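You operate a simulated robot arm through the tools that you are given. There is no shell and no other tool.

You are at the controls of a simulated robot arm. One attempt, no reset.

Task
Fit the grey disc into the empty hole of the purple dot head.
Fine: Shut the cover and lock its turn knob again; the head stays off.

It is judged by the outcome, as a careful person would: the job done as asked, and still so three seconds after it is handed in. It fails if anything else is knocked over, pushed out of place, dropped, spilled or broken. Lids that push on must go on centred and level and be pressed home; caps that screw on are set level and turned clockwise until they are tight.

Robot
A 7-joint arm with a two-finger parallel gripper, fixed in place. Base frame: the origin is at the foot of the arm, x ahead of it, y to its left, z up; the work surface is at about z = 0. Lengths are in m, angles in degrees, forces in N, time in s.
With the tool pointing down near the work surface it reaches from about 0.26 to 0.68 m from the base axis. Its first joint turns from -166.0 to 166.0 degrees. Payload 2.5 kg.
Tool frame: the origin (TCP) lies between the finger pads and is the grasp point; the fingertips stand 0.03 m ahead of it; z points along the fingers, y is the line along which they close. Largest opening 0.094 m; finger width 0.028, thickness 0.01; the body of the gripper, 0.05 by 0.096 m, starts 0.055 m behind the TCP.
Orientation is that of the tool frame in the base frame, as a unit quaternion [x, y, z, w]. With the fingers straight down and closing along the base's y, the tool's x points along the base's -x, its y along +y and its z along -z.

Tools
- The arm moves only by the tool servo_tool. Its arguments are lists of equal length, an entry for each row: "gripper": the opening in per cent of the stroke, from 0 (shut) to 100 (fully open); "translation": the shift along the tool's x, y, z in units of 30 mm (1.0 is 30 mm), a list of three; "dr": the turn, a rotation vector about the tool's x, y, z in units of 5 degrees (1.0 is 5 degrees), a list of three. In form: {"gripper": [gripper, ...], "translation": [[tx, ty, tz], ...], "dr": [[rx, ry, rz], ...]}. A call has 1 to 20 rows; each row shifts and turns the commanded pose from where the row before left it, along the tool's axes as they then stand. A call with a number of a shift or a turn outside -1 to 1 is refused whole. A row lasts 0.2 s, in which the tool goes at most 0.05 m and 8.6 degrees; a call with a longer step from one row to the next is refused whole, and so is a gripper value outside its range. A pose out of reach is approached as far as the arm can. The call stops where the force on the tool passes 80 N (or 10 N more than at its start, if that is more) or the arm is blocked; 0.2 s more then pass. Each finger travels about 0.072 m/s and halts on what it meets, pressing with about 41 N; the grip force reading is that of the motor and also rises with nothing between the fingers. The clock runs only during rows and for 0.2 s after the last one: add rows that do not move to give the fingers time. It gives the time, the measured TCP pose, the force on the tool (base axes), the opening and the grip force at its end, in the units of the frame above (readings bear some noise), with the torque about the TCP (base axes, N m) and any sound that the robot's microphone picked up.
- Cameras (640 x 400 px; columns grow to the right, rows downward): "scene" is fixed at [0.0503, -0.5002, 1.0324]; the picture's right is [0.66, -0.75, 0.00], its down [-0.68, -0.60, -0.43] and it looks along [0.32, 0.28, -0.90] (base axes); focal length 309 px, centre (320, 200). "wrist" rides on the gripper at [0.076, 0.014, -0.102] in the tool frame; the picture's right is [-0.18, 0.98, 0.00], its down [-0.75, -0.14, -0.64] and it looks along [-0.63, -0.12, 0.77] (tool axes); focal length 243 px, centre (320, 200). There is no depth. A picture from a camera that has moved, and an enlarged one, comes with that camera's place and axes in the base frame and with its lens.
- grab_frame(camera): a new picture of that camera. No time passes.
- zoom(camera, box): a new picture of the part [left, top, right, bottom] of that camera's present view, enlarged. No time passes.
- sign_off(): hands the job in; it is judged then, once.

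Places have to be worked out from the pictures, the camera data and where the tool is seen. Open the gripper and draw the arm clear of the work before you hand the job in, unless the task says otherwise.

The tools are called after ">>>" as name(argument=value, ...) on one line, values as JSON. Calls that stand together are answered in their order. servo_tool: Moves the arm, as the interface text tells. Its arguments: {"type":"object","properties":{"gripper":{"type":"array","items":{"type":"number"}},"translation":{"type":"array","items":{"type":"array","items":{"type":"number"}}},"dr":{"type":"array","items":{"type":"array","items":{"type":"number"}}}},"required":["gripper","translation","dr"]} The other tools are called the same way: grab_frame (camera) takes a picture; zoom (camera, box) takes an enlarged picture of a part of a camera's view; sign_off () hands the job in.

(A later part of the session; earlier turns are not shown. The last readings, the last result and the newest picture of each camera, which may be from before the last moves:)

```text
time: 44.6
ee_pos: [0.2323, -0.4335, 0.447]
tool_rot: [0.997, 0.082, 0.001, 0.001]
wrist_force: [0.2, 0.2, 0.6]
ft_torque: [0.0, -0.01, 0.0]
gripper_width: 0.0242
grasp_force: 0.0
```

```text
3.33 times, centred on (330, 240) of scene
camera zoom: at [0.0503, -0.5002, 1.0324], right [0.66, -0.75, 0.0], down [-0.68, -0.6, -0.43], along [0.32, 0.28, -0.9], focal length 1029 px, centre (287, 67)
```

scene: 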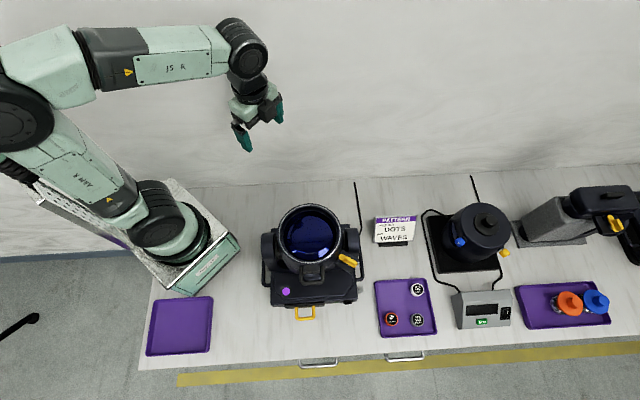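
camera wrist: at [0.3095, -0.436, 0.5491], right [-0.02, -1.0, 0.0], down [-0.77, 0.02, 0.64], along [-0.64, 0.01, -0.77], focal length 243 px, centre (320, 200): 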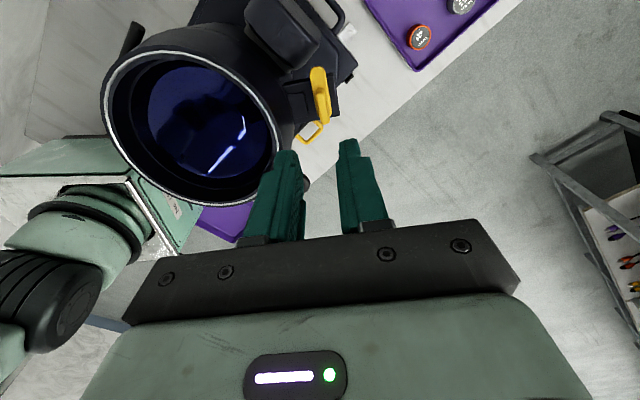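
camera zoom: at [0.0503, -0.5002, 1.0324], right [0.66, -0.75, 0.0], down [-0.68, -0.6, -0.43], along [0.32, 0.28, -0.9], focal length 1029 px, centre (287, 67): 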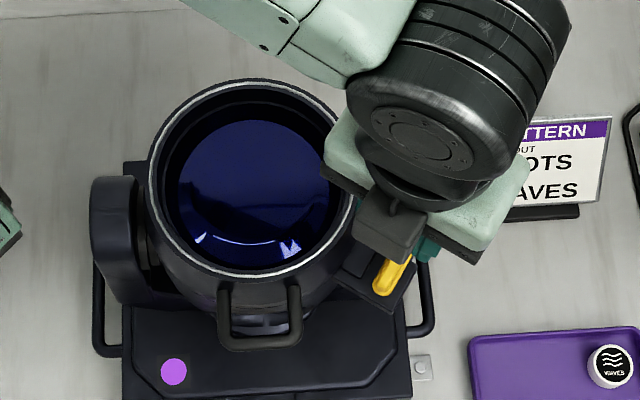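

The knob is now at 90° to its locked position and the tab is clear. Next is the cover's front handle (bar about (0.133,-0.403,0.333), running along s=(0.66,-0.75)). I'll turn the tool so the fingers close across that bar.

>>> servo_tool(gripper=[30, 30, 30, 30, 30, 30, 30, 30, 30, 30, 30, 30, 30, 30, 30, 30, 30, 30, 30, 30], translation=[[0, 0, 0], [0, 0, 0], [0, 0, 0], [0, 0, 0], [0, 0, 0], [0, 0, 0], [0, 0, 0], [0, 0, 0], [0, 0, 0], [0, 0, 0], [0, 0, 0], [0, 0, 0], [0, 0, 0], [0, 0, 0], [0, 0, 0], [0, 0, 0], [0, 0, 0], [0, 0, 0], [0, 0, 0], [0, 0, 0]], dr=[[0, 0, -1], [0, 0, -1], [0, 0, -1], [0, 0, -1], [0, 0, -1], [0, 0, -1], [0, 0, -1], [0, 0, -1], [0, 0, -1], [0, 0, -1], [0, 0, -1], [0, 0, -1], [0, 0, -1], [0, 0, -1], [0, 0, -1], [0, 0, -1], [0, 0, -1], [0, 0, -1], [0, 0, -1], [0, 0, -1]])

>>> servo_tool(gripper=[30, 30, 30, 30, 30, 30, 30, 30, 30, 30, 30, 30, 30, 30, 30, 30, 30, 30], translation=[[0, 0, 0], [0, 0, 0], [0, 0, 0], [0, 0, 0], [0, 0, 0], [0.614, -0.774, 0.2], [0.614, -0.774, 0.2], [0.614, -0.774, 0.2], [0.614, -0.774, 0.2], [0.614, -0.774, 0.2], [0, 0, 0], [0, 0, 0], [0, 0, 0], [0, 0, 0], [0, 0, 0], [0, 0, 0], [0, 0, 0], [0, 0, 0]], dr=[[0, 0, -1], [0, 0, -1], [0, 0, -1], [0, 0, -1], [0, 0, -0.38], [0, 0, 0], [0, 0, 0], [0, 0, 0], [0, 0, 0], [0, 0, 0], [-1, 0, 0], [-1, 0, 0], [-1, 0, 0], [-1, 0, 0], [-1, 0, 0], [-1, 0, 0], [-1, 0, 0], [-1, 0, 0]])

>>> grab_frame(camera="wrist")

>>> zoom(camera="scene", box=[240, 180, 400, 300])

```text
time: 48.8
ee_pos: [0.2341, -0.4345, 0.4456]
tool_rot: [0.578, 0.816, 0.0, 0.002]
wrist_force: [-0.8, 0.4, 0.0]
ft_torque: [-0.03, 0.0, -0.01]
gripper_width: 0.0282
grasp_force: 0.1
```

```text
time: 52.6
ee_pos: [0.0858, -0.4425, 0.416]
tool_rot: [0.387, 0.856, 0.311, 0.143]
wrist_force: [0.1, -0.1, 0.6]
ft_torque: [-0.02, -0.05, 0.0]
gripper_width: 0.0282
grasp_force: 0.1
```

```text
taken
camera wrist: at [-0.0059, -0.4227, 0.503], right [0.68, 0.36, 0.63], down [0.1, -0.91, 0.4], along [0.72, -0.21, -0.66], focal length 243 px, centre (320, 200)
```

wrist: 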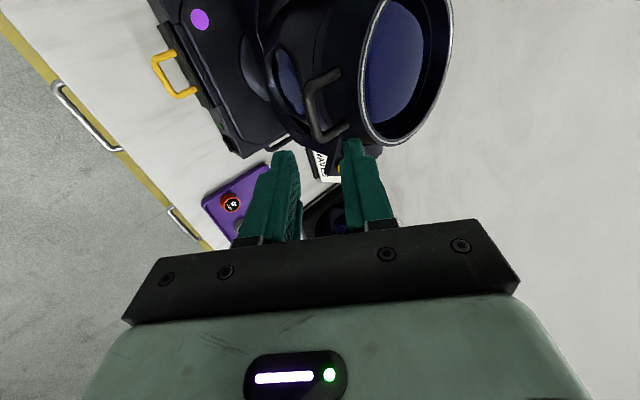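

```text
3.33 times, centred on (320, 240) of scene
camera zoom: at [0.0503, -0.5002, 1.0324], right [0.66, -0.75, 0.0], down [-0.68, -0.6, -0.43], along [0.32, 0.28, -0.9], focal length 1029 px, centre (320, 67)
```

zoom: 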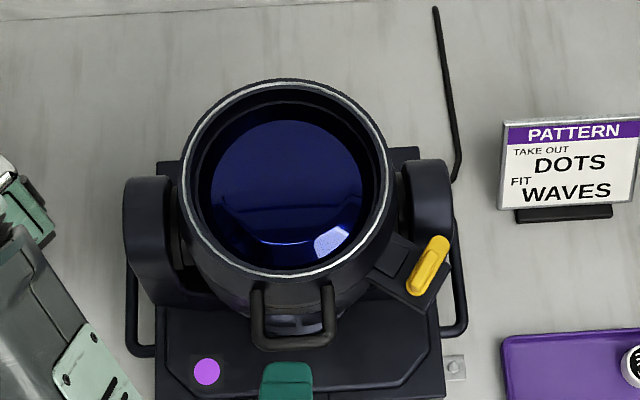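

The two views put the handle bar at f≈0.112 m in front of the lens center, z≈0.336. I'll correct 4 mm sideways, move in along the tool axis so the bar lies between the fingertips, then look before closing.

>>> servo_tool(gripper=[30, 30, 30, 30, 30, 30], translation=[[0.1, -0.14, 0], [0, 0, 0.69], [0, 0, 0.69], [0, 0, 0.69], [0, 0, 0.69], [0, 0, 0]], dr=[[0, 0, 0], [0, 0, 0], [0, 0, 0], [0, 0, 0], [0, 0, 0], [0, 0, 0]])

>>> zoom(camera="wrist", box=[220, 80, 420, 240])

>>> zoom(camera="scene", box=[260, 220, 360, 300])

```text
time: 54.0
ee_pos: [0.1207, -0.4067, 0.3473]
tool_rot: [0.388, 0.856, 0.311, 0.143]
wrist_force: [-0.3, 1.4, -0.5]
ft_torque: [-0.02, 0.0, 0.01]
gripper_width: 0.0281
grasp_force: 0.2
```

```text
2.50 times, centred on (320, 160) of wrist
camera zoom: at [0.0296, -0.3865, 0.4356], right [0.69, 0.36, 0.63], down [0.1, -0.91, 0.4], along [0.72, -0.21, -0.66], focal length 606 px, centre (320, 300)
```

zoom: 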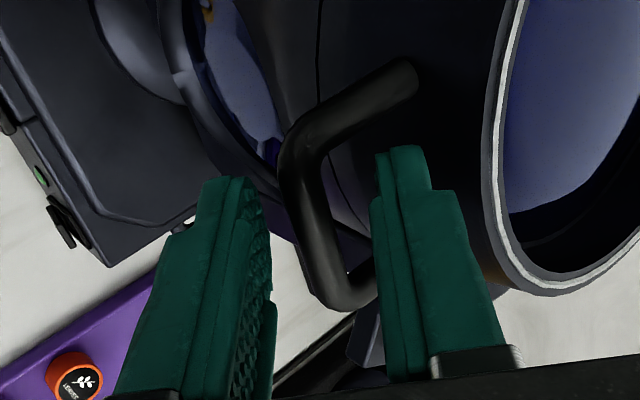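

```text
5.00 times, centred on (310, 260) of scene
camera zoom: at [0.0503, -0.5002, 1.0324], right [0.66, -0.75, 0.0], down [-0.68, -0.6, -0.43], along [0.32, 0.28, -0.9], focal length 1544 px, centre (370, -100)
```

zoom: 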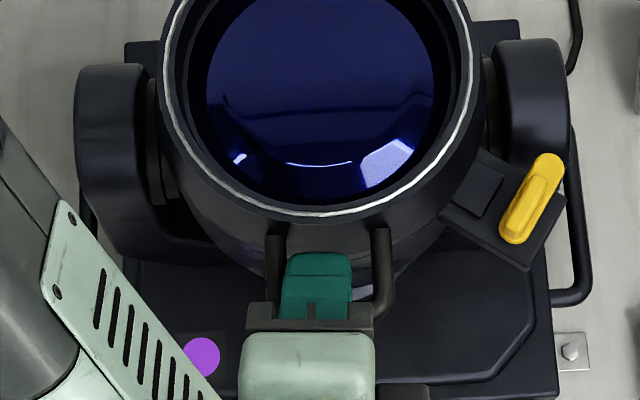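

The bar is centered between the fingertips with the upper finger inside the loop. Closing.

>>> servo_tool(gripper=[20, 8, 0, 0, 0], translation=[[0, 0, 0], [0, 0, 0], [0, 0, 0], [0, 0, 0], [0, 0, 0]], dr=[[0, 0, 0], [0, 0, 0], [0, 0, 0], [0, 0, 0], [0, 0, 0]])

>>> zoom(camera="wrist", box=[220, 80, 420, 240])

```text
time: 55.2
ee_pos: [0.1205, -0.4081, 0.3494]
tool_rot: [0.387, 0.857, 0.309, 0.144]
wrist_force: [5.5, -21.2, 0.5]
ft_torque: [-0.79, -0.55, 0.57]
gripper_width: 0.011
grasp_force: 44.7
```

```text
2.50 times, centred on (320, 160) of wrist
camera zoom: at [0.0296, -0.3872, 0.4359], right [0.69, 0.36, 0.63], down [0.1, -0.91, 0.41], along [0.72, -0.21, -0.66], focal length 606 px, centre (320, 300)
```

zoom: 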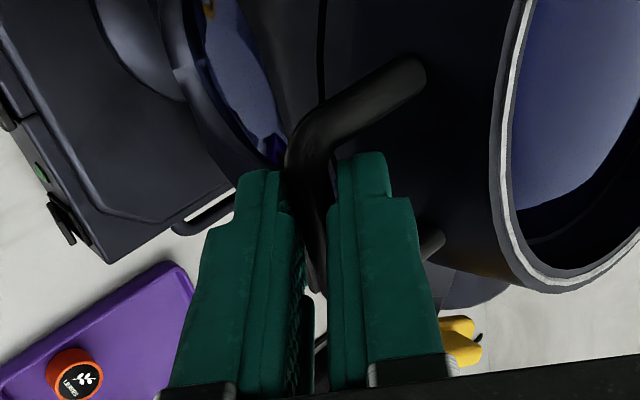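

The bar is gripped at 11 mm. I'll start lifting the cover along the hinge arc with small steps and check the forces.

>>> servo_tool(gripper=[0, 0, 0, 0, 0], translation=[[0, 0.253, -0.19], [0, 0.253, -0.19], [0, 0.253, -0.19], [0, 0.253, -0.19], [0, 0, 0]], dr=[[0.5, 0, 0], [0.5, 0, 0], [0.5, 0, 0], [0.5, 0, 0], [0, 0, 0]])

>>> grab_frame(camera="wrist")

>>> zoom(camera="scene", box=[240, 180, 400, 300])

```text
time: 56.4
ee_pos: [0.1303, -0.3993, 0.3838]
tool_rot: [0.397, 0.88, 0.237, 0.108]
wrist_force: [7.4, -9.0, 1.0]
ft_torque: [-0.61, -0.85, 0.6]
gripper_width: 0.0114
grasp_force: 45.0
```

```text
taken
camera wrist: at [0.0499, -0.3694, 0.4804], right [0.76, 0.42, 0.49], down [0.16, -0.86, 0.49], along [0.63, -0.29, -0.72], focal length 243 px, centre (320, 200)
```

wrist: 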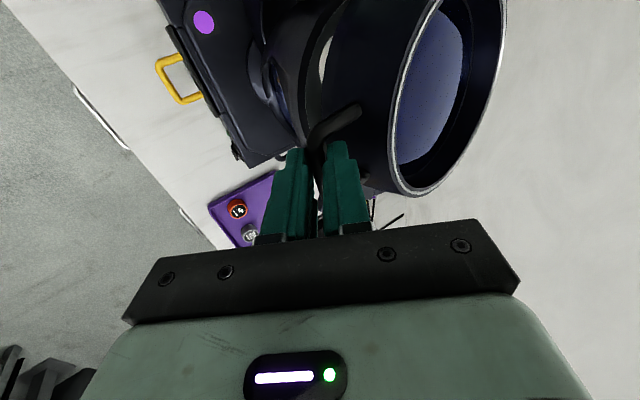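

```text
3.33 times, centred on (320, 240) of scene
camera zoom: at [0.0503, -0.5002, 1.0324], right [0.66, -0.75, 0.0], down [-0.68, -0.6, -0.43], along [0.32, 0.28, -0.9], focal length 1029 px, centre (320, 67)
```

zoom: 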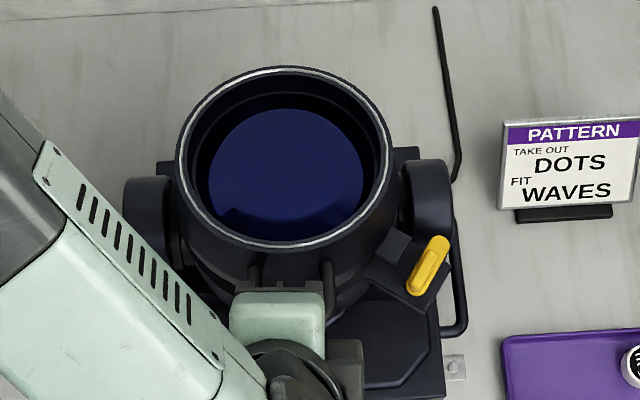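

The cover is lifting with low forces, so I'll continue along the arc.

>>> servo_tool(gripper=[0, 0, 0, 0, 0, 0, 0], translation=[[0, 0.514, -0.368], [0, 0.514, -0.368], [0, 0.514, -0.368], [0, 0.514, -0.368], [0, 0.514, -0.368], [0, 0.514, -0.368], [0, 0, 0]], dr=[[1, 0, 0], [1, 0, 0], [1, 0, 0], [1, 0, 0], [1, 0, 0], [1, 0, 0], [0, 0, 0]])

>>> zoom(camera="scene", box=[240, 160, 400, 300])

```text
time: 58.0
ee_pos: [0.1774, -0.3525, 0.4719]
tool_rot: [0.412, 0.911, 0.002, -0.002]
wrist_force: [-19.7, 31.9, -10.8]
ft_torque: [0.26, 0.03, 1.18]
gripper_width: 0.0118
grasp_force: 45.1
```

```text
2.86 times, centred on (320, 230) of scene
camera zoom: at [0.0503, -0.5002, 1.0324], right [0.66, -0.75, 0.0], down [-0.68, -0.6, -0.43], along [0.32, 0.28, -0.9], focal length 882 px, centre (320, 114)
```

zoom: 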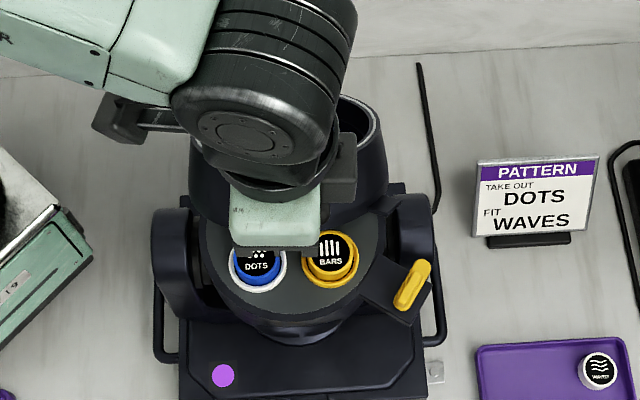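

The interior is showing: a blue DOTS disc, a yellow BARS disc, and the empty hole presumably at the rear. There's a ~37 N sideways load, so I'll ease 3 mm along tool x and continue.

>>> servo_tool(gripper=[0, 0], translation=[[0.1, 0, 0], [0, 0, 0]], dr=[[0, 0, 0], [0, 0, 0]])

>>> servo_tool(gripper=[0, 0, 0, 0, 0], translation=[[0.02, 0.514, -0.368], [0.02, 0.514, -0.368], [0.02, 0.514, -0.368], [0.02, 0.514, -0.368], [0, 0, 0]], dr=[[1, 0, 0], [1, 0, 0], [1, 0, 0], [1, 0, 0], [0, 0, 0]])

>>> zoom(camera="scene", box=[240, 140, 400, 300])

```text
time: 58.6
ee_pos: [0.1776, -0.3529, 0.4722]
tool_rot: [0.412, 0.911, 0.0, 0.003]
wrist_force: [2.2, 13.3, -13.5]
ft_torque: [1.14, 0.82, 1.16]
gripper_width: 0.0116
grasp_force: 45.1
```

```text
time: 59.8
ee_pos: [0.2264, -0.3072, 0.5083]
tool_rot: [0.406, 0.897, -0.158, -0.073]
wrist_force: [0.4, 18.5, -34.1]
ft_torque: [0.71, -0.08, 1.15]
gripper_width: 0.0116
grasp_force: 44.7
```

```text
2.50 times, centred on (320, 220) of scene
camera zoom: at [0.0503, -0.5002, 1.0324], right [0.66, -0.75, 0.0], down [-0.68, -0.6, -0.43], along [0.32, 0.28, -0.9], focal length 772 px, centre (320, 150)
```

zoom: 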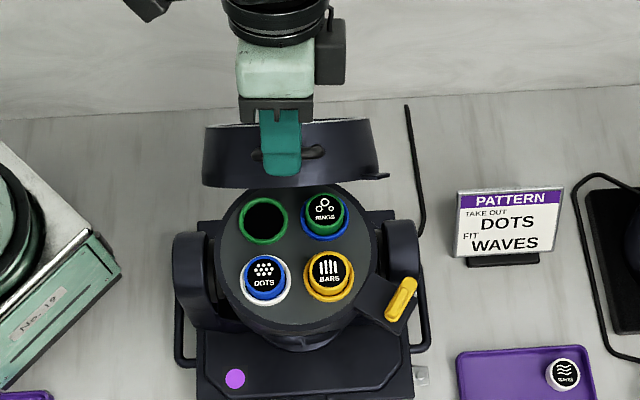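

All four holes are visible: DOTS, BARS and RINGS are filled, and the rear-left one (green rim) is empty. The arc radius is ~3 mm too large, so I'll correct it and keep opening past vertical.

>>> servo_tool(gripper=[0, 0, 0, 0, 0, 0], translation=[[0, 0.06, 0.08], [0, 0.51, -0.36], [0, 0.51, -0.36], [0, 0.51, -0.36], [0, 0.51, -0.36], [0, 0, 0]], dr=[[0, 0, 0], [1, 0, 0], [1, 0, 0], [1, 0, 0], [1, 0, 0], [0, 0, 0]])

>>> zoom(camera="scene", box=[240, 140, 400, 300])

```text
time: 61.2
ee_pos: [0.2815, -0.2555, 0.516]
tool_rot: [0.388, 0.855, -0.313, -0.142]
wrist_force: [-26.2, 26.9, 2.0]
ft_torque: [1.0, 0.94, 0.58]
gripper_width: 0.0112
grasp_force: 44.9
```

```text
2.50 times, centred on (320, 220) of scene
camera zoom: at [0.0503, -0.5002, 1.0324], right [0.66, -0.75, 0.0], down [-0.68, -0.6, -0.43], along [0.32, 0.28, -0.9], focal length 772 px, centre (320, 150)
```

zoom: 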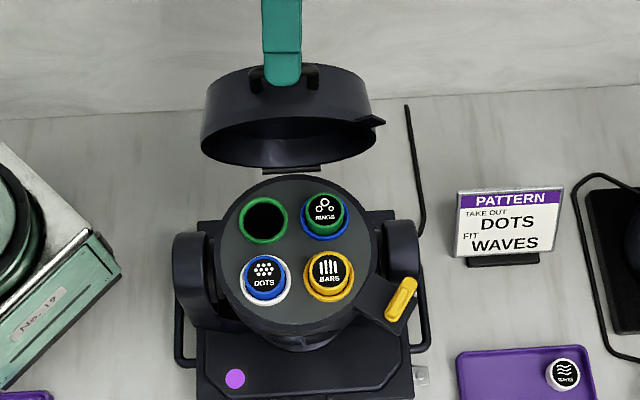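

>>> servo_tool(gripper=[0, 0, 0, 0, 0, 0], translation=[[0.1, 0, 0], [0.02, 0.51, -0.36], [0.02, 0.51, -0.36], [0.02, 0.51, -0.36], [0, 0, 0], [0, 0, 0]], dr=[[0, 0, 0], [1, 0, 0], [1, 0, 0], [1, 0, 0], [0, 0, 0], [0, 0, 0]])

>>> zoom(camera="scene", box=[240, 120, 400, 280])

```text
time: 62.6
ee_pos: [0.3034, -0.2352, 0.517]
tool_rot: [0.396, 0.802, -0.409, -0.181]
wrist_force: [0.6, -7.9, -55.2]
ft_torque: [1.21, -0.31, 1.18]
gripper_width: 0.0128
grasp_force: 45.0
```

```text
2.50 times, centred on (320, 200) of scene
camera zoom: at [0.0503, -0.5002, 1.0324], right [0.66, -0.75, 0.0], down [-0.68, -0.6, -0.43], along [0.32, 0.28, -0.9], focal length 772 px, centre (320, 200)
```

zoom: 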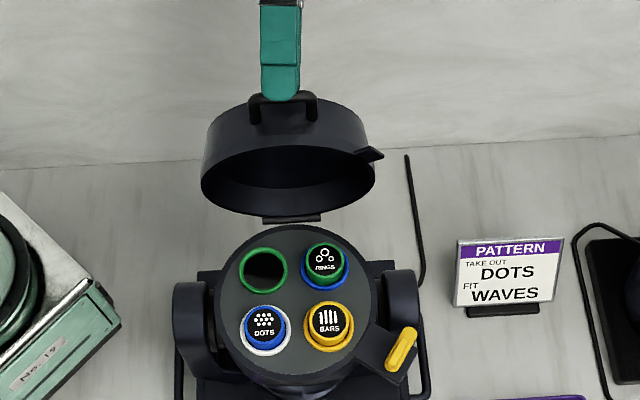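

The cover stopped moving at about 88–90°, past its balance point, which looks like its end stop. I'll back off slightly to relieve the force before letting go.

>>> servo_tool(gripper=[0, 0], translation=[[0, 0, 0.1], [0, 0, 0]], dr=[[-0.5, 0, 0], [0, 0, 0]])

>>> grab_frame(camera="wrist")

```text
time: 63.2
ee_pos: [0.3045, -0.2337, 0.5136]
tool_rot: [0.391, 0.806, -0.404, -0.182]
wrist_force: [4.3, 5.6, 59.1]
ft_torque: [0.09, 1.73, 0.59]
gripper_width: 0.0127
grasp_force: 45.2
```

```text
taken
camera wrist: at [0.3267, -0.1179, 0.5637], right [0.59, 0.22, -0.78], down [0.79, -0.31, 0.52], along [-0.13, -0.92, -0.36], focal length 243 px, centre (320, 200)
```

wrist: 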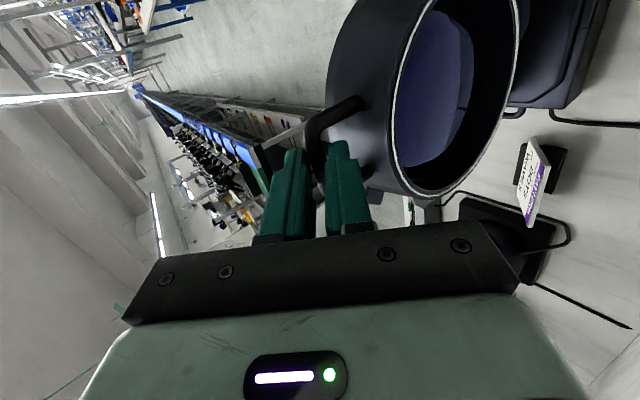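

>>> servo_tool(gripper=[0, 0], translation=[[0, -0.045, -0.035], [0, 0, 0]], dr=[[0, 0, 0], [0, 0, 0]])

```text
time: 63.8
ee_pos: [0.3043, -0.2341, 0.5142]
tool_rot: [0.391, 0.807, -0.402, -0.184]
wrist_force: [0.0, 9.0, 47.7]
ft_torque: [0.03, 1.22, 1.11]
gripper_width: 0.0123
grasp_force: 45.1
```

>>> servo_tool(gripper=[0, 0], translation=[[0, -0.06, -0.05], [0, 0, 0]], dr=[[0, 0, 0], [0, 0, 0]])

```text
time: 64.4
ee_pos: [0.3052, -0.2327, 0.5133]
tool_rot: [0.389, 0.808, -0.401, -0.185]
wrist_force: [7.6, -2.8, 12.8]
ft_torque: [0.04, 0.17, 2.05]
gripper_width: 0.0123
grasp_force: 45.3
```

The load is low now, so I'll open the fingers and watch whether the cover stays.

>>> servo_tool(gripper=[10, 20, 30, 30, 30], translation=[[0, 0, 0], [0, 0, 0], [0, 0, 0], [0, 0, 0], [0, 0, 0]], dr=[[0, 0, 0], [0, 0, 0], [0, 0, 0], [0, 0, 0], [0, 0, 0]])

>>> grab_frame(camera="wrist")

>>> zoom(camera="scene", box=[240, 120, 400, 280])

```text
time: 65.6
ee_pos: [0.3038, -0.2332, 0.514]
tool_rot: [0.392, 0.807, -0.399, -0.188]
wrist_force: [0.4, 0.5, -0.1]
ft_torque: [0.0, 0.02, 0.01]
gripper_width: 0.0287
grasp_force: 0.5
```

```text
taken
camera wrist: at [0.3273, -0.1178, 0.5648], right [0.59, 0.22, -0.78], down [0.8, -0.32, 0.51], along [-0.14, -0.92, -0.37], focal length 243 px, centre (320, 200)
```

wrist: 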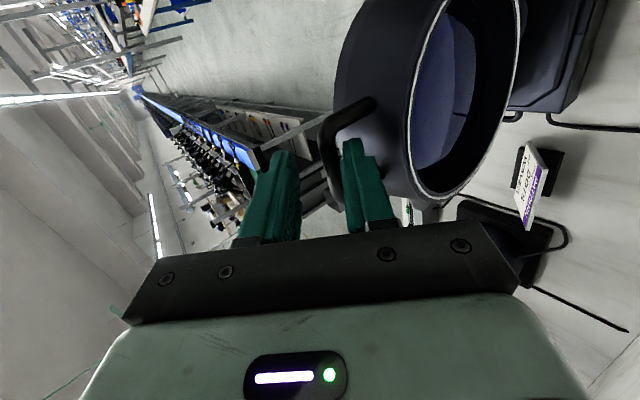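

```text
2.50 times, centred on (320, 200) of scene
camera zoom: at [0.0503, -0.5002, 1.0324], right [0.66, -0.75, 0.0], down [-0.68, -0.6, -0.43], along [0.32, 0.28, -0.9], focal length 772 px, centre (320, 200)
```

zoom: 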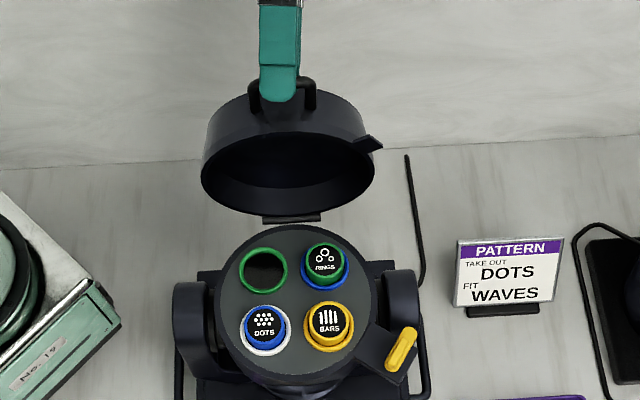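

The cover stands open by itself with no load on the fingers. I'll retreat along the tool axis and check again.

>>> servo_tool(gripper=[30, 30, 30, 30, 30, 30], translation=[[0, 0, -0.3], [0, 0, -0.5], [0, 0, -0.7], [0, 0, -0.8], [0, 0, -0.8], [0, 0, 0]], dr=[[0, 0, 0], [0, 0, 0], [0, 0, 0], [0, 0, 0], [0, 0, 0], [0, 0, 0]])

>>> grab_frame(camera="wrist")

>>> zoom(camera="scene", box=[220, 100, 420, 280])

```text
time: 66.6
ee_pos: [0.3126, -0.2435, 0.556]
tool_rot: [0.451, 0.763, -0.408, -0.221]
wrist_force: [0.5, -0.4, -0.6]
ft_torque: [-0.01, 0.01, 0.05]
gripper_width: 0.0283
grasp_force: 0.0
stopped in row 4: the arm was blocked; the commanded pose is now the measured one
```

```text
taken
camera wrist: at [0.3534, -0.1311, 0.6012], right [0.59, 0.1, -0.8], down [0.75, -0.42, 0.51], along [-0.29, -0.9, -0.32], focal length 243 px, centre (320, 200)
```

wrist: 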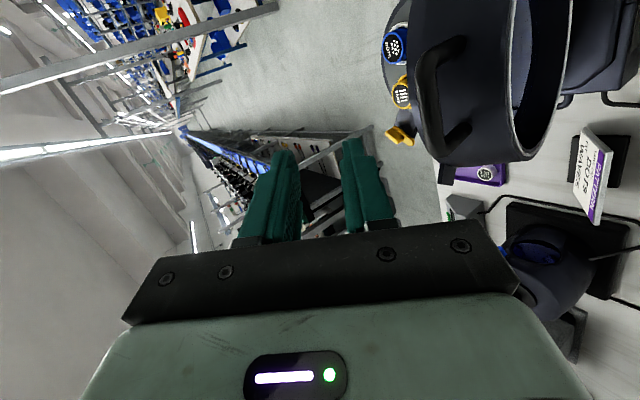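

```text
2.22 times, centred on (320, 190) of scene
camera zoom: at [0.0503, -0.5002, 1.0324], right [0.66, -0.75, 0.0], down [-0.68, -0.6, -0.43], along [0.32, 0.28, -0.9], focal length 686 px, centre (320, 222)
```

zoom: 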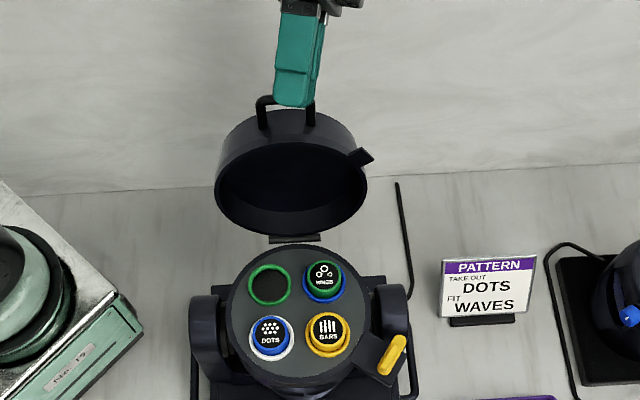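

The cover stays open on its own. The retreat ended at a joint limit but the fingers are clear of the handle, so I'll rise and un-tilt.

>>> servo_tool(gripper=[30, 30, 30, 30, 30, 30, 30, 30], translation=[[0, -0.8, -0.55], [0, -0.8, -0.55], [0, -0.3, -0.3], [0, -0.3, -0.3], [0, -0.2, -0.3], [0, -0.2, -0.3], [0, 0, -0.3], [0, 0, -0.3]], dr=[[0, 0, 0], [-0.5, 0, 0], [-1, 0, 0], [-1, 0, 0], [-1, 0, 0], [-1, 0, 0], [-1, 0, 0], [-1, 0, 0]])

>>> grab_frame(camera="scene")

```text
time: 68.4
ee_pos: [0.3182, -0.2345, 0.6656]
tool_rot: [0.487, 0.84, -0.214, -0.107]
wrist_force: [1.2, 0.3, -0.2]
ft_torque: [-0.01, 0.0, 0.01]
gripper_width: 0.0282
grasp_force: 0.1
out of reach, approached as far as the arm can: row 8
```

```text
taken
```

scene: 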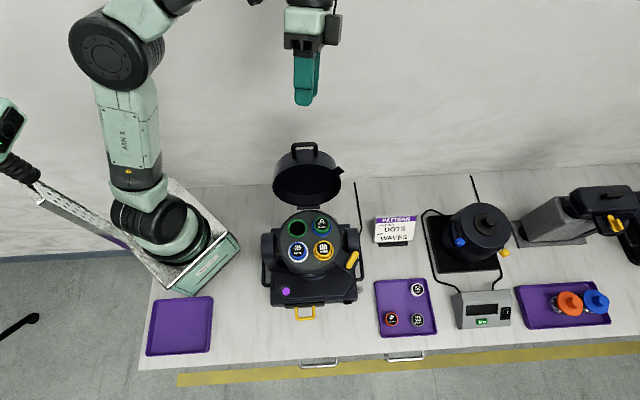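

>>> zoom(camera="scene", box=[260, 130, 370, 280])

>>> zoom(camera="scene", box=[275, 200, 350, 270])

>>> zoom(camera="scene", box=[370, 270, 445, 340])

```text
2.67 times, centred on (315, 205) of scene
camera zoom: at [0.0503, -0.5002, 1.0324], right [0.66, -0.75, 0.0], down [-0.68, -0.6, -0.43], along [0.32, 0.28, -0.9], focal length 823 px, centre (333, 187)
```

zoom: 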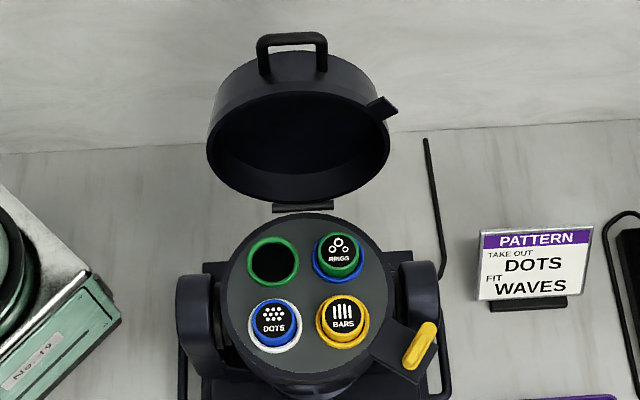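

```text
5.71 times, centred on (312, 235) of scene
camera zoom: at [0.0503, -0.5002, 1.0324], right [0.66, -0.75, 0.0], down [-0.68, -0.6, -0.43], along [0.32, 0.28, -0.9], focal length 1764 px, centre (363, 0)
```

zoom: 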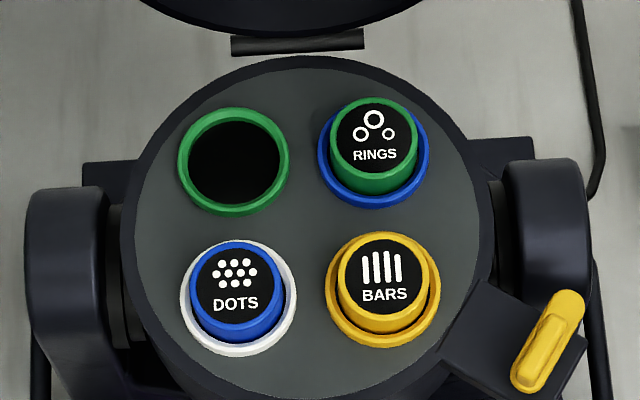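

```text
5.71 times, centred on (408, 305) of scene
camera zoom: at [0.0503, -0.5002, 1.0324], right [0.66, -0.75, 0.0], down [-0.68, -0.6, -0.43], along [0.32, 0.28, -0.9], focal length 1764 px, centre (-180, -400)
```

zoom: 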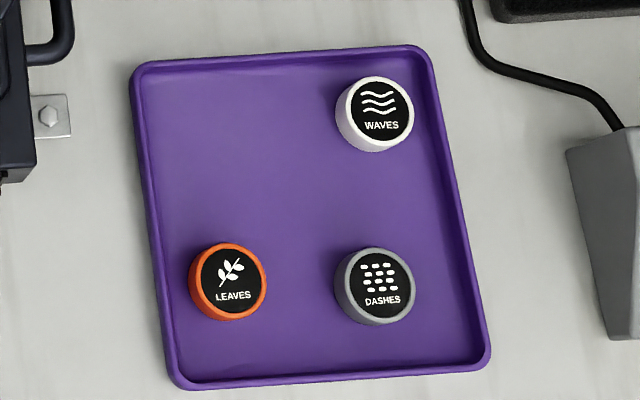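

The cover is stable and open. The empty hole (green rim) is around (0.213,-0.283), rim z≈0.305. The grey DASHES disc is around (0.302,-0.68), so it's a long reach. I'll straighten the tool, turn the fingers to the diagonal I want for insertion, and head out over the front.

>>> servo_tool(gripper=[50, 60, 70, 70, 70, 70, 70, 70, 70, 70, 70, 70, 70], translation=[[0, 0, 0], [0, 0, 0], [0, 0, 0], [0, 0, 0], [0, 0, 0], [0, 0, 0], [0, 0, 0], [0, 0, 0], [0, 0, 0], [0, 0, 0], [0, 0, 0], [0, 0, 0], [0, 0, 0]], dr=[[-0.923, 0, 0], [-0.923, 0, 0], [-0.923, 0, 0], [-0.923, 0, 0], [-0.923, 0, 0], [-0.923, 0, 0], [0, 0, -1], [0, 0, -1], [0, 0, -1], [0, 0, -1], [0, 0, -1], [0, 0, -1], [0, 0, -1]])

```text
time: 71.2
ee_pos: [0.3182, -0.2344, 0.6679]
tool_rot: [0.215, 0.977, -0.012, 0.009]
wrist_force: [0.4, -0.1, 0.0]
ft_torque: [-0.04, 0.0, -0.01]
gripper_width: 0.0661
grasp_force: 0.0
```

>>> servo_tool(gripper=[70, 70, 70, 70, 70, 70, 70, 70, 70, 70, 70, 70, 70, 70, 70, 70, 70, 70], translation=[[0.23, -0.987, 0.2], [0.23, -0.987, 0.2], [0.23, -0.987, 0.2], [0.23, -0.987, 0.2], [0.23, -0.987, 0.2], [0.23, -0.987, 0.73], [0.23, -0.987, 0.73], [0.23, -0.987, 0.73], [0.23, -0.987, 0.73], [-0.57, -0.348, 0.926], [-0.57, -0.348, 0.926], [-0.57, -0.348, 0.926], [-0.57, -0.348, 0.926], [-0.57, -0.348, 0.926], [-0.57, -0.348, 0.926], [-0.57, -0.348, 0.926], [-0.57, -0.348, 0.926], [-0.57, -0.348, 0.926]], dr=[[0, 0, 0], [0, 0, 0], [0, 0, 0], [0, 0, 0], [0, 0, 0], [0, 0, 0], [0, 0, 0], [0, 0, 0], [0, 0, 0], [0, 0, 0], [0, 0, 0], [0, 0, 0], [0, 0, 0], [0, 0, 0], [0, 0, 0], [0, 0, 0], [0, 0, 0], [0, 0, 0]])

>>> grab_frame(camera="scene")

>>> grab_frame(camera="wrist")

```text
time: 75.0
ee_pos: [0.2573, -0.612, 0.3065]
tool_rot: [0.215, 0.976, -0.012, 0.009]
wrist_force: [-0.6, 1.0, 1.2]
ft_torque: [-0.02, 0.01, 0.01]
gripper_width: 0.0661
grasp_force: 0.1
```

```text
taken
```

scene: 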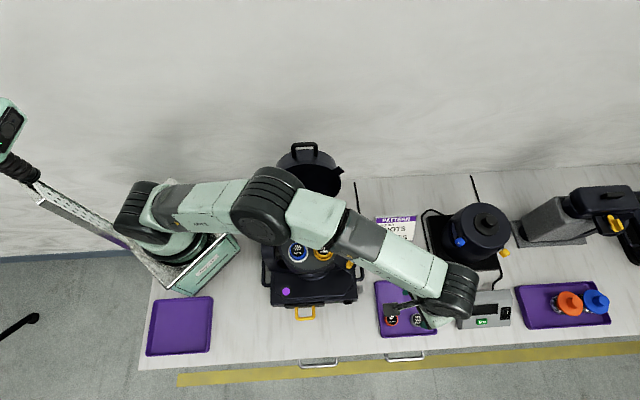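

```text
taken
camera wrist: at [0.1929, -0.5655, 0.4064], right [0.58, 0.81, -0.01], down [0.62, -0.43, 0.66], along [0.53, -0.39, -0.75], focal length 243 px, centre (320, 200)
```

wrist: 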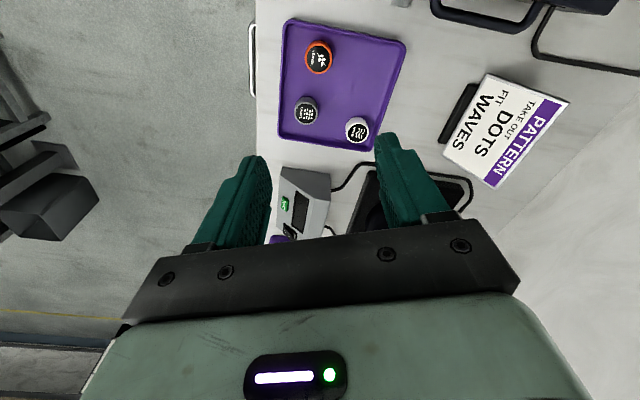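

The disc is at about (0.299,-0.676) in this view. I'll descend to a hover above it with the tool straight down to see whether it's within reach.

>>> servo_tool(gripper=[70, 70, 70, 70, 70, 70, 70], translation=[[-0.31, -0.193, 0.9], [-0.31, -0.193, 0.9], [-0.31, -0.193, 0.9], [-0.31, -0.193, 0.9], [-0.31, -0.193, 0.9], [-0.31, -0.193, 0.9], [-0.31, -0.193, 0.9]], dr=[[0, 0, 0], [0, 0, 0], [0, 0, 0], [0, 0, 0], [0, 0, 0], [0, 0, 0], [0, 0, 0]])

>>> zoom(camera="wrist", box=[180, 60, 460, 260])

```text
time: 76.6
ee_pos: [0.294, -0.6608, 0.1216]
tool_rot: [0.215, 0.977, -0.013, 0.009]
wrist_force: [-0.7, 0.4, -0.6]
ft_torque: [0.02, 0.0, -0.02]
gripper_width: 0.0659
grasp_force: 0.0
out of reach, approached as far as the arm can: row 6, 7
```

```text
2.00 times, centred on (320, 160) of wrist
camera zoom: at [0.2296, -0.6136, 0.2225], right [0.58, 0.81, -0.01], down [0.62, -0.43, 0.66], along [0.53, -0.39, -0.75], focal length 485 px, centre (320, 280)
```

zoom: 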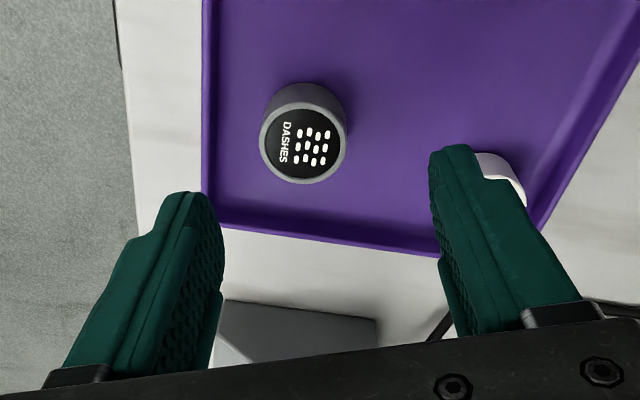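

Straight down, the arm tops out at r≈0.72 and the disc is at r≈0.74 — (0.300,-0.6765), top z≈0.024. I'll tilt the tool 25° outward to reach it and narrow the fingers to about 50 mm.

>>> servo_tool(gripper=[65, 60, 55, 53, 53, 53, 53, 53], translation=[[0, 0, 0], [0, 0, 0], [0, 0, 0], [0, 0, 0], [0, 0, 0], [0.175, -0.197, 0.405], [0.175, -0.197, 0.405], [0, 0, 0]], dr=[[0, -1, 0], [0, -1, 0], [0, -1, 0], [0, -1, 0], [0, -1, 0], [0, 0, 0], [0, 0, 0], [0, 0, 0]])

>>> grab_frame(camera="wrist")

>>> zoom(camera="scene", box=[340, 240, 480, 350])

```text
time: 78.4
ee_pos: [0.2894, -0.6704, 0.0972]
tool_rot: [0.207, 0.951, -0.059, 0.22]
wrist_force: [0.3, -0.4, -0.2]
ft_torque: [0.02, -0.01, -0.02]
gripper_width: 0.0498
grasp_force: 0.0
```

```text
taken
camera wrist: at [0.1927, -0.61, 0.156], right [0.56, 0.82, 0.06], down [0.3, -0.28, 0.91], along [0.77, -0.49, -0.41], focal length 243 px, centre (320, 200)
```

wrist: 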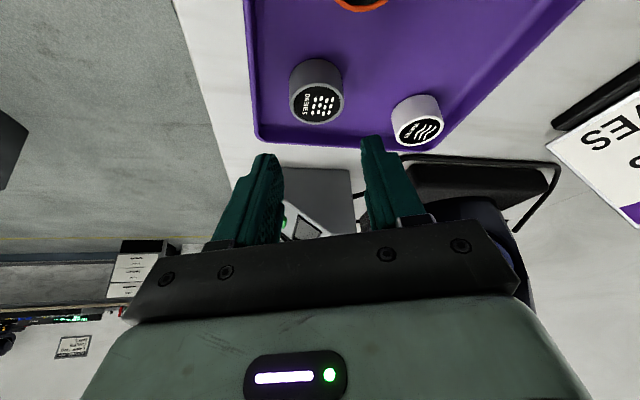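

```text
3.64 times, centred on (410, 295) of scene
camera zoom: at [0.0503, -0.5002, 1.0324], right [0.66, -0.75, 0.0], down [-0.68, -0.6, -0.43], along [0.32, 0.28, -0.9], focal length 1123 px, centre (-7, -146)
```

zoom: 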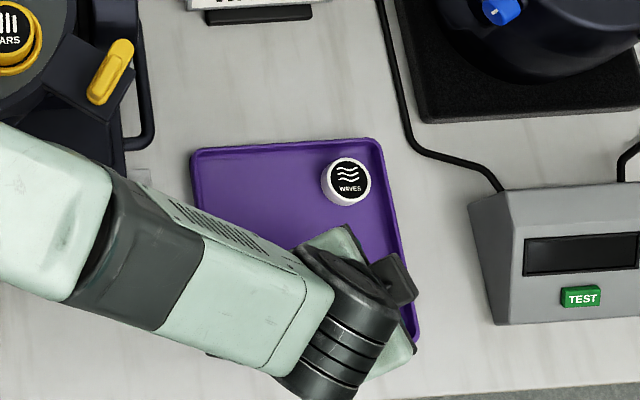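

>>> zoom(camera="wrist", box=[240, 40, 420, 180])

```text
2.86 times, centred on (330, 110) of wrist
camera zoom: at [0.1927, -0.61, 0.156], right [0.56, 0.82, 0.06], down [0.3, -0.28, 0.91], along [0.77, -0.49, -0.41], focal length 693 px, centre (291, 457)
```

zoom: 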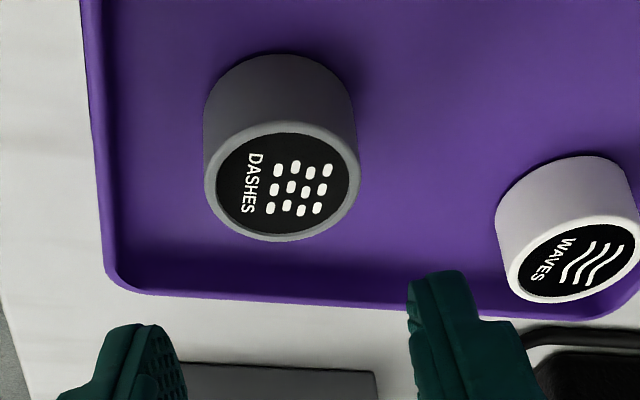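

The disc is centred between the fingers laterally, at (0.301,-0.6765). I'll descend vertically so the tips overlap the upper half of its side, and look before closing.

>>> servo_tool(gripper=[53, 53, 53, 53, 53], translation=[[0.169, -0.006, 0.4], [0.169, -0.006, 0.4], [0.169, -0.006, 0.4], [0.169, -0.006, 0.4], [0, 0, 0]], dr=[[0, 0, 0], [0, 0, 0], [0, 0, 0], [0, 0, 0], [0, 0, 0]])

>>> zoom(camera="wrist", box=[230, 80, 410, 220])

```text
time: 79.6
ee_pos: [0.2896, -0.6747, 0.0452]
tool_rot: [0.208, 0.951, -0.058, 0.22]
wrist_force: [0.4, -0.1, -0.2]
ft_torque: [-0.01, 0.01, -0.01]
gripper_width: 0.0497
grasp_force: 0.0
```

```text
2.86 times, centred on (320, 150) of wrist
camera zoom: at [0.1938, -0.6134, 0.1033], right [0.56, 0.82, 0.06], down [0.3, -0.28, 0.91], along [0.77, -0.49, -0.4], focal length 693 px, centre (320, 343)
```

zoom: 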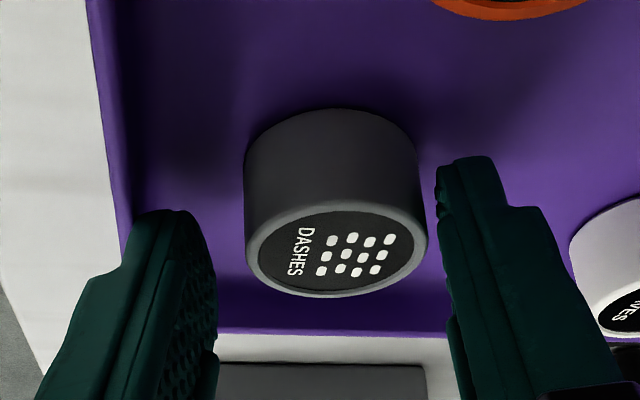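

The fingers straddle the disc well. Closing gently.

>>> servo_tool(gripper=[45, 40, 36, 32, 28, 28], translation=[[0, 0, 0], [0, 0, 0], [0, 0, 0], [0, 0, 0], [0, 0, 0], [0, 0, 0]], dr=[[0, 0, 0], [0, 0, 0], [0, 0, 0], [0, 0, 0], [0, 0, 0], [0, 0, 0]])

>>> zoom(camera="wrist", box=[230, 80, 410, 220])

```text
time: 81.0
ee_pos: [0.2903, -0.6748, 0.0454]
tool_rot: [0.207, 0.952, -0.057, 0.22]
wrist_force: [-0.3, 0.8, 1.1]
ft_torque: [0.02, -0.01, 0.01]
gripper_width: 0.0354
grasp_force: 40.7
```

```text
2.86 times, centred on (320, 150) of wrist
camera zoom: at [0.1936, -0.6133, 0.1034], right [0.56, 0.82, 0.06], down [0.3, -0.28, 0.91], along [0.77, -0.49, -0.41], focal length 693 px, centre (320, 343)
```

zoom: 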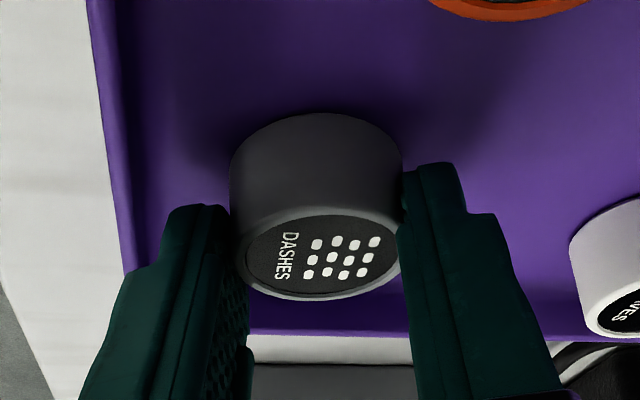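

Gripped at 35 mm with 41 N. I'll lift straight up and check that the disc comes along level.

>>> servo_tool(gripper=[20, 20, 20, 20, 20, 20], translation=[[-0.085, 0, -0.18], [-0.17, 0, -0.36], [-0.3, 0, -0.64], [-0.3, 0, -0.64], [-0.3, 0, -0.64], [0, 0, 0]], dr=[[0, 0, 0], [0, 0, 0], [0, 0, 0], [0, 0, 0], [0, 0, 0], [0, 0, 0]])

>>> zoom(camera="wrist", box=[230, 80, 410, 220])

```text
time: 82.4
ee_pos: [0.2897, -0.6714, 0.128]
tool_rot: [0.208, 0.951, -0.058, 0.22]
wrist_force: [0.7, 0.1, -1.2]
ft_torque: [0.03, 0.01, 0.02]
gripper_width: 0.0354
grasp_force: 41.3
```

```text
2.86 times, centred on (320, 150) of wrist
camera zoom: at [0.1925, -0.6097, 0.186], right [0.56, 0.82, 0.06], down [0.3, -0.28, 0.91], along [0.77, -0.49, -0.41], focal length 693 px, centre (320, 343)
```

zoom: 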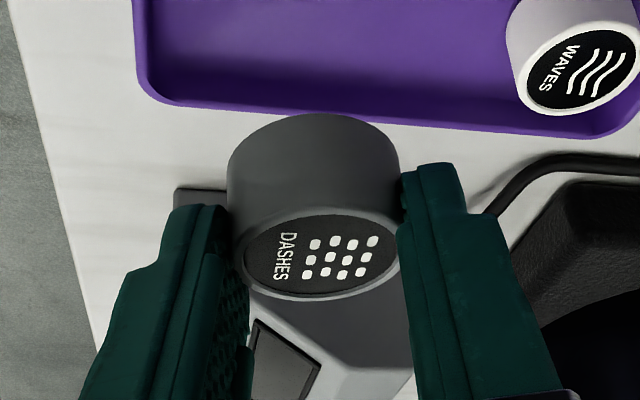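

The disc is held level and firmly. I'll raise it and bring it back to a waypoint in front of the head at z≈0.45, keeping its orientation.

>>> servo_tool(gripper=[20, 20, 20, 20, 20, 20, 20, 20, 20, 20, 20, 20, 20, 20], translation=[[0.112, 0.357, -0.898], [0.112, 0.357, -0.898], [0.112, 0.357, -0.898], [0.112, 0.357, -0.898], [0.112, 0.357, -0.898], [0.112, 0.357, -0.898], [0.112, 0.357, -0.898], [0.112, 0.357, -0.898], [0.112, 0.357, -0.898], [0.112, 0.357, -0.898], [0.112, 0.357, -0.898], [0.112, 0.357, -0.898], [0.112, 0.357, -0.898], [0.112, 0.357, -0.898]], dr=[[0, 0, 0], [0, 0, 0], [0, 0, 0], [0, 0, 0], [0, 0, 0], [0, 0, 0], [0, 0, 0], [0, 0, 0], [0, 0, 0], [0, 0, 0], [0, 0, 0], [0, 0, 0], [0, 0, 0], [0, 0, 0]])

>>> grab_frame(camera="wrist")

>>> grab_frame(camera="scene")

```text
time: 85.4
ee_pos: [0.1675, -0.4434, 0.4417]
tool_rot: [0.207, 0.951, -0.058, 0.221]
wrist_force: [0.4, -0.1, -0.1]
ft_torque: [0.0, -0.03, -0.01]
gripper_width: 0.0352
grasp_force: 41.0
```

```text
taken
camera wrist: at [0.0701, -0.3822, 0.5002], right [0.56, 0.82, 0.06], down [0.3, -0.28, 0.91], along [0.77, -0.49, -0.41], focal length 243 px, centre (320, 200)
```

wrist: 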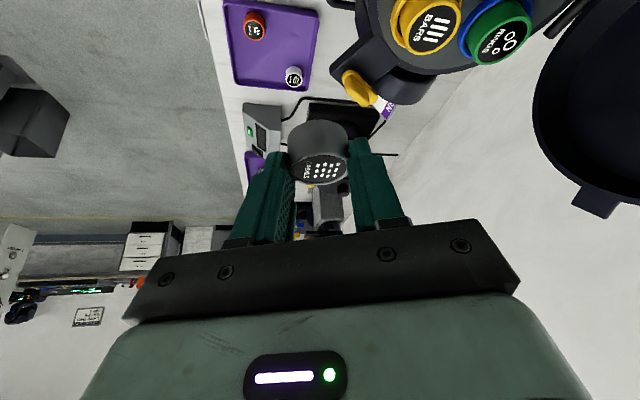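

```text
taken
```

scene: 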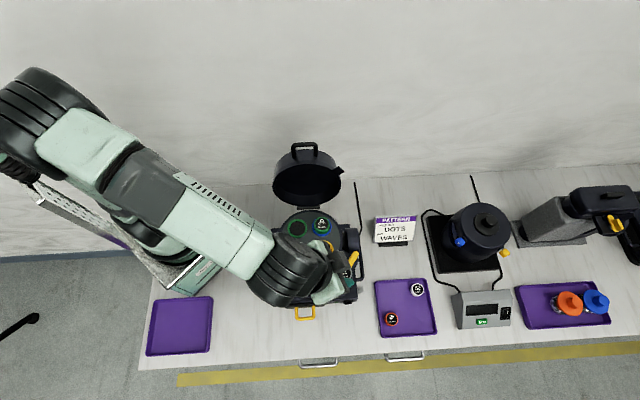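

>>> servo_tool(gripper=[20, 20, 20, 20, 20, 20, 20], translation=[[0.233, 0.917, 0], [0.233, 0.917, 0], [0.233, 0.917, 0], [0.233, 0.917, 0], [0.233, 0.917, 0], [0.233, 0.917, 0], [0, 0, 0]], dr=[[0, 0, 0], [0, 0, 0], [0, 0, 0], [0, 0, 0], [0, 0, 0], [0, 0, 0], [0, 0, 0]])

>>> grab_frame(camera="wrist")

>>> zoom(camera="scene", box=[240, 130, 400, 300])

```text
time: 87.0
ee_pos: [0.2019, -0.2798, 0.3729]
tool_rot: [0.217, 0.961, -0.018, 0.169]
wrist_force: [-0.1, -0.4, 0.2]
ft_torque: [0.06, -0.04, 0.0]
gripper_width: 0.0358
grasp_force: 40.9
stopped in row 7: the arm was blocked; the commanded pose is now the measured one
```

```text
taken
camera wrist: at [0.1109, -0.2253, 0.4463], right [0.57, 0.81, 0.1], down [0.38, -0.37, 0.85], along [0.73, -0.45, -0.52], focal length 243 px, centre (320, 200)
```

wrist: 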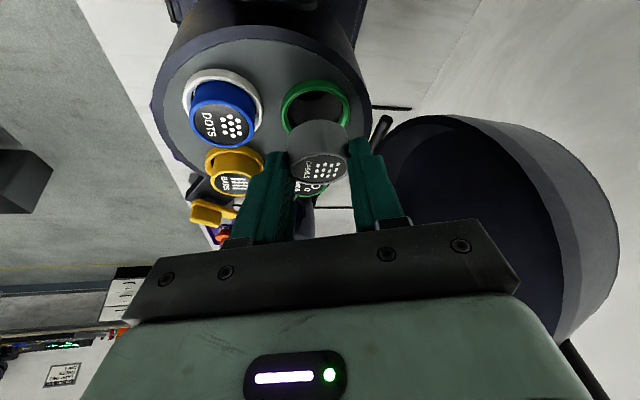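

```text
2.35 times, centred on (320, 215) of scene
camera zoom: at [0.0503, -0.5002, 1.0324], right [0.66, -0.75, 0.0], down [-0.68, -0.6, -0.43], along [0.32, 0.28, -0.9], focal length 726 px, centre (320, 165)
```

zoom: 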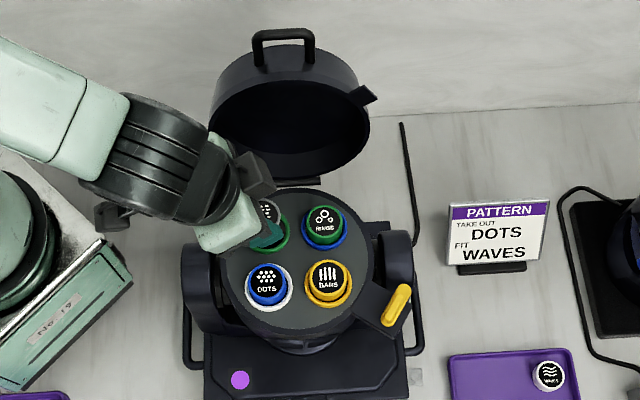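

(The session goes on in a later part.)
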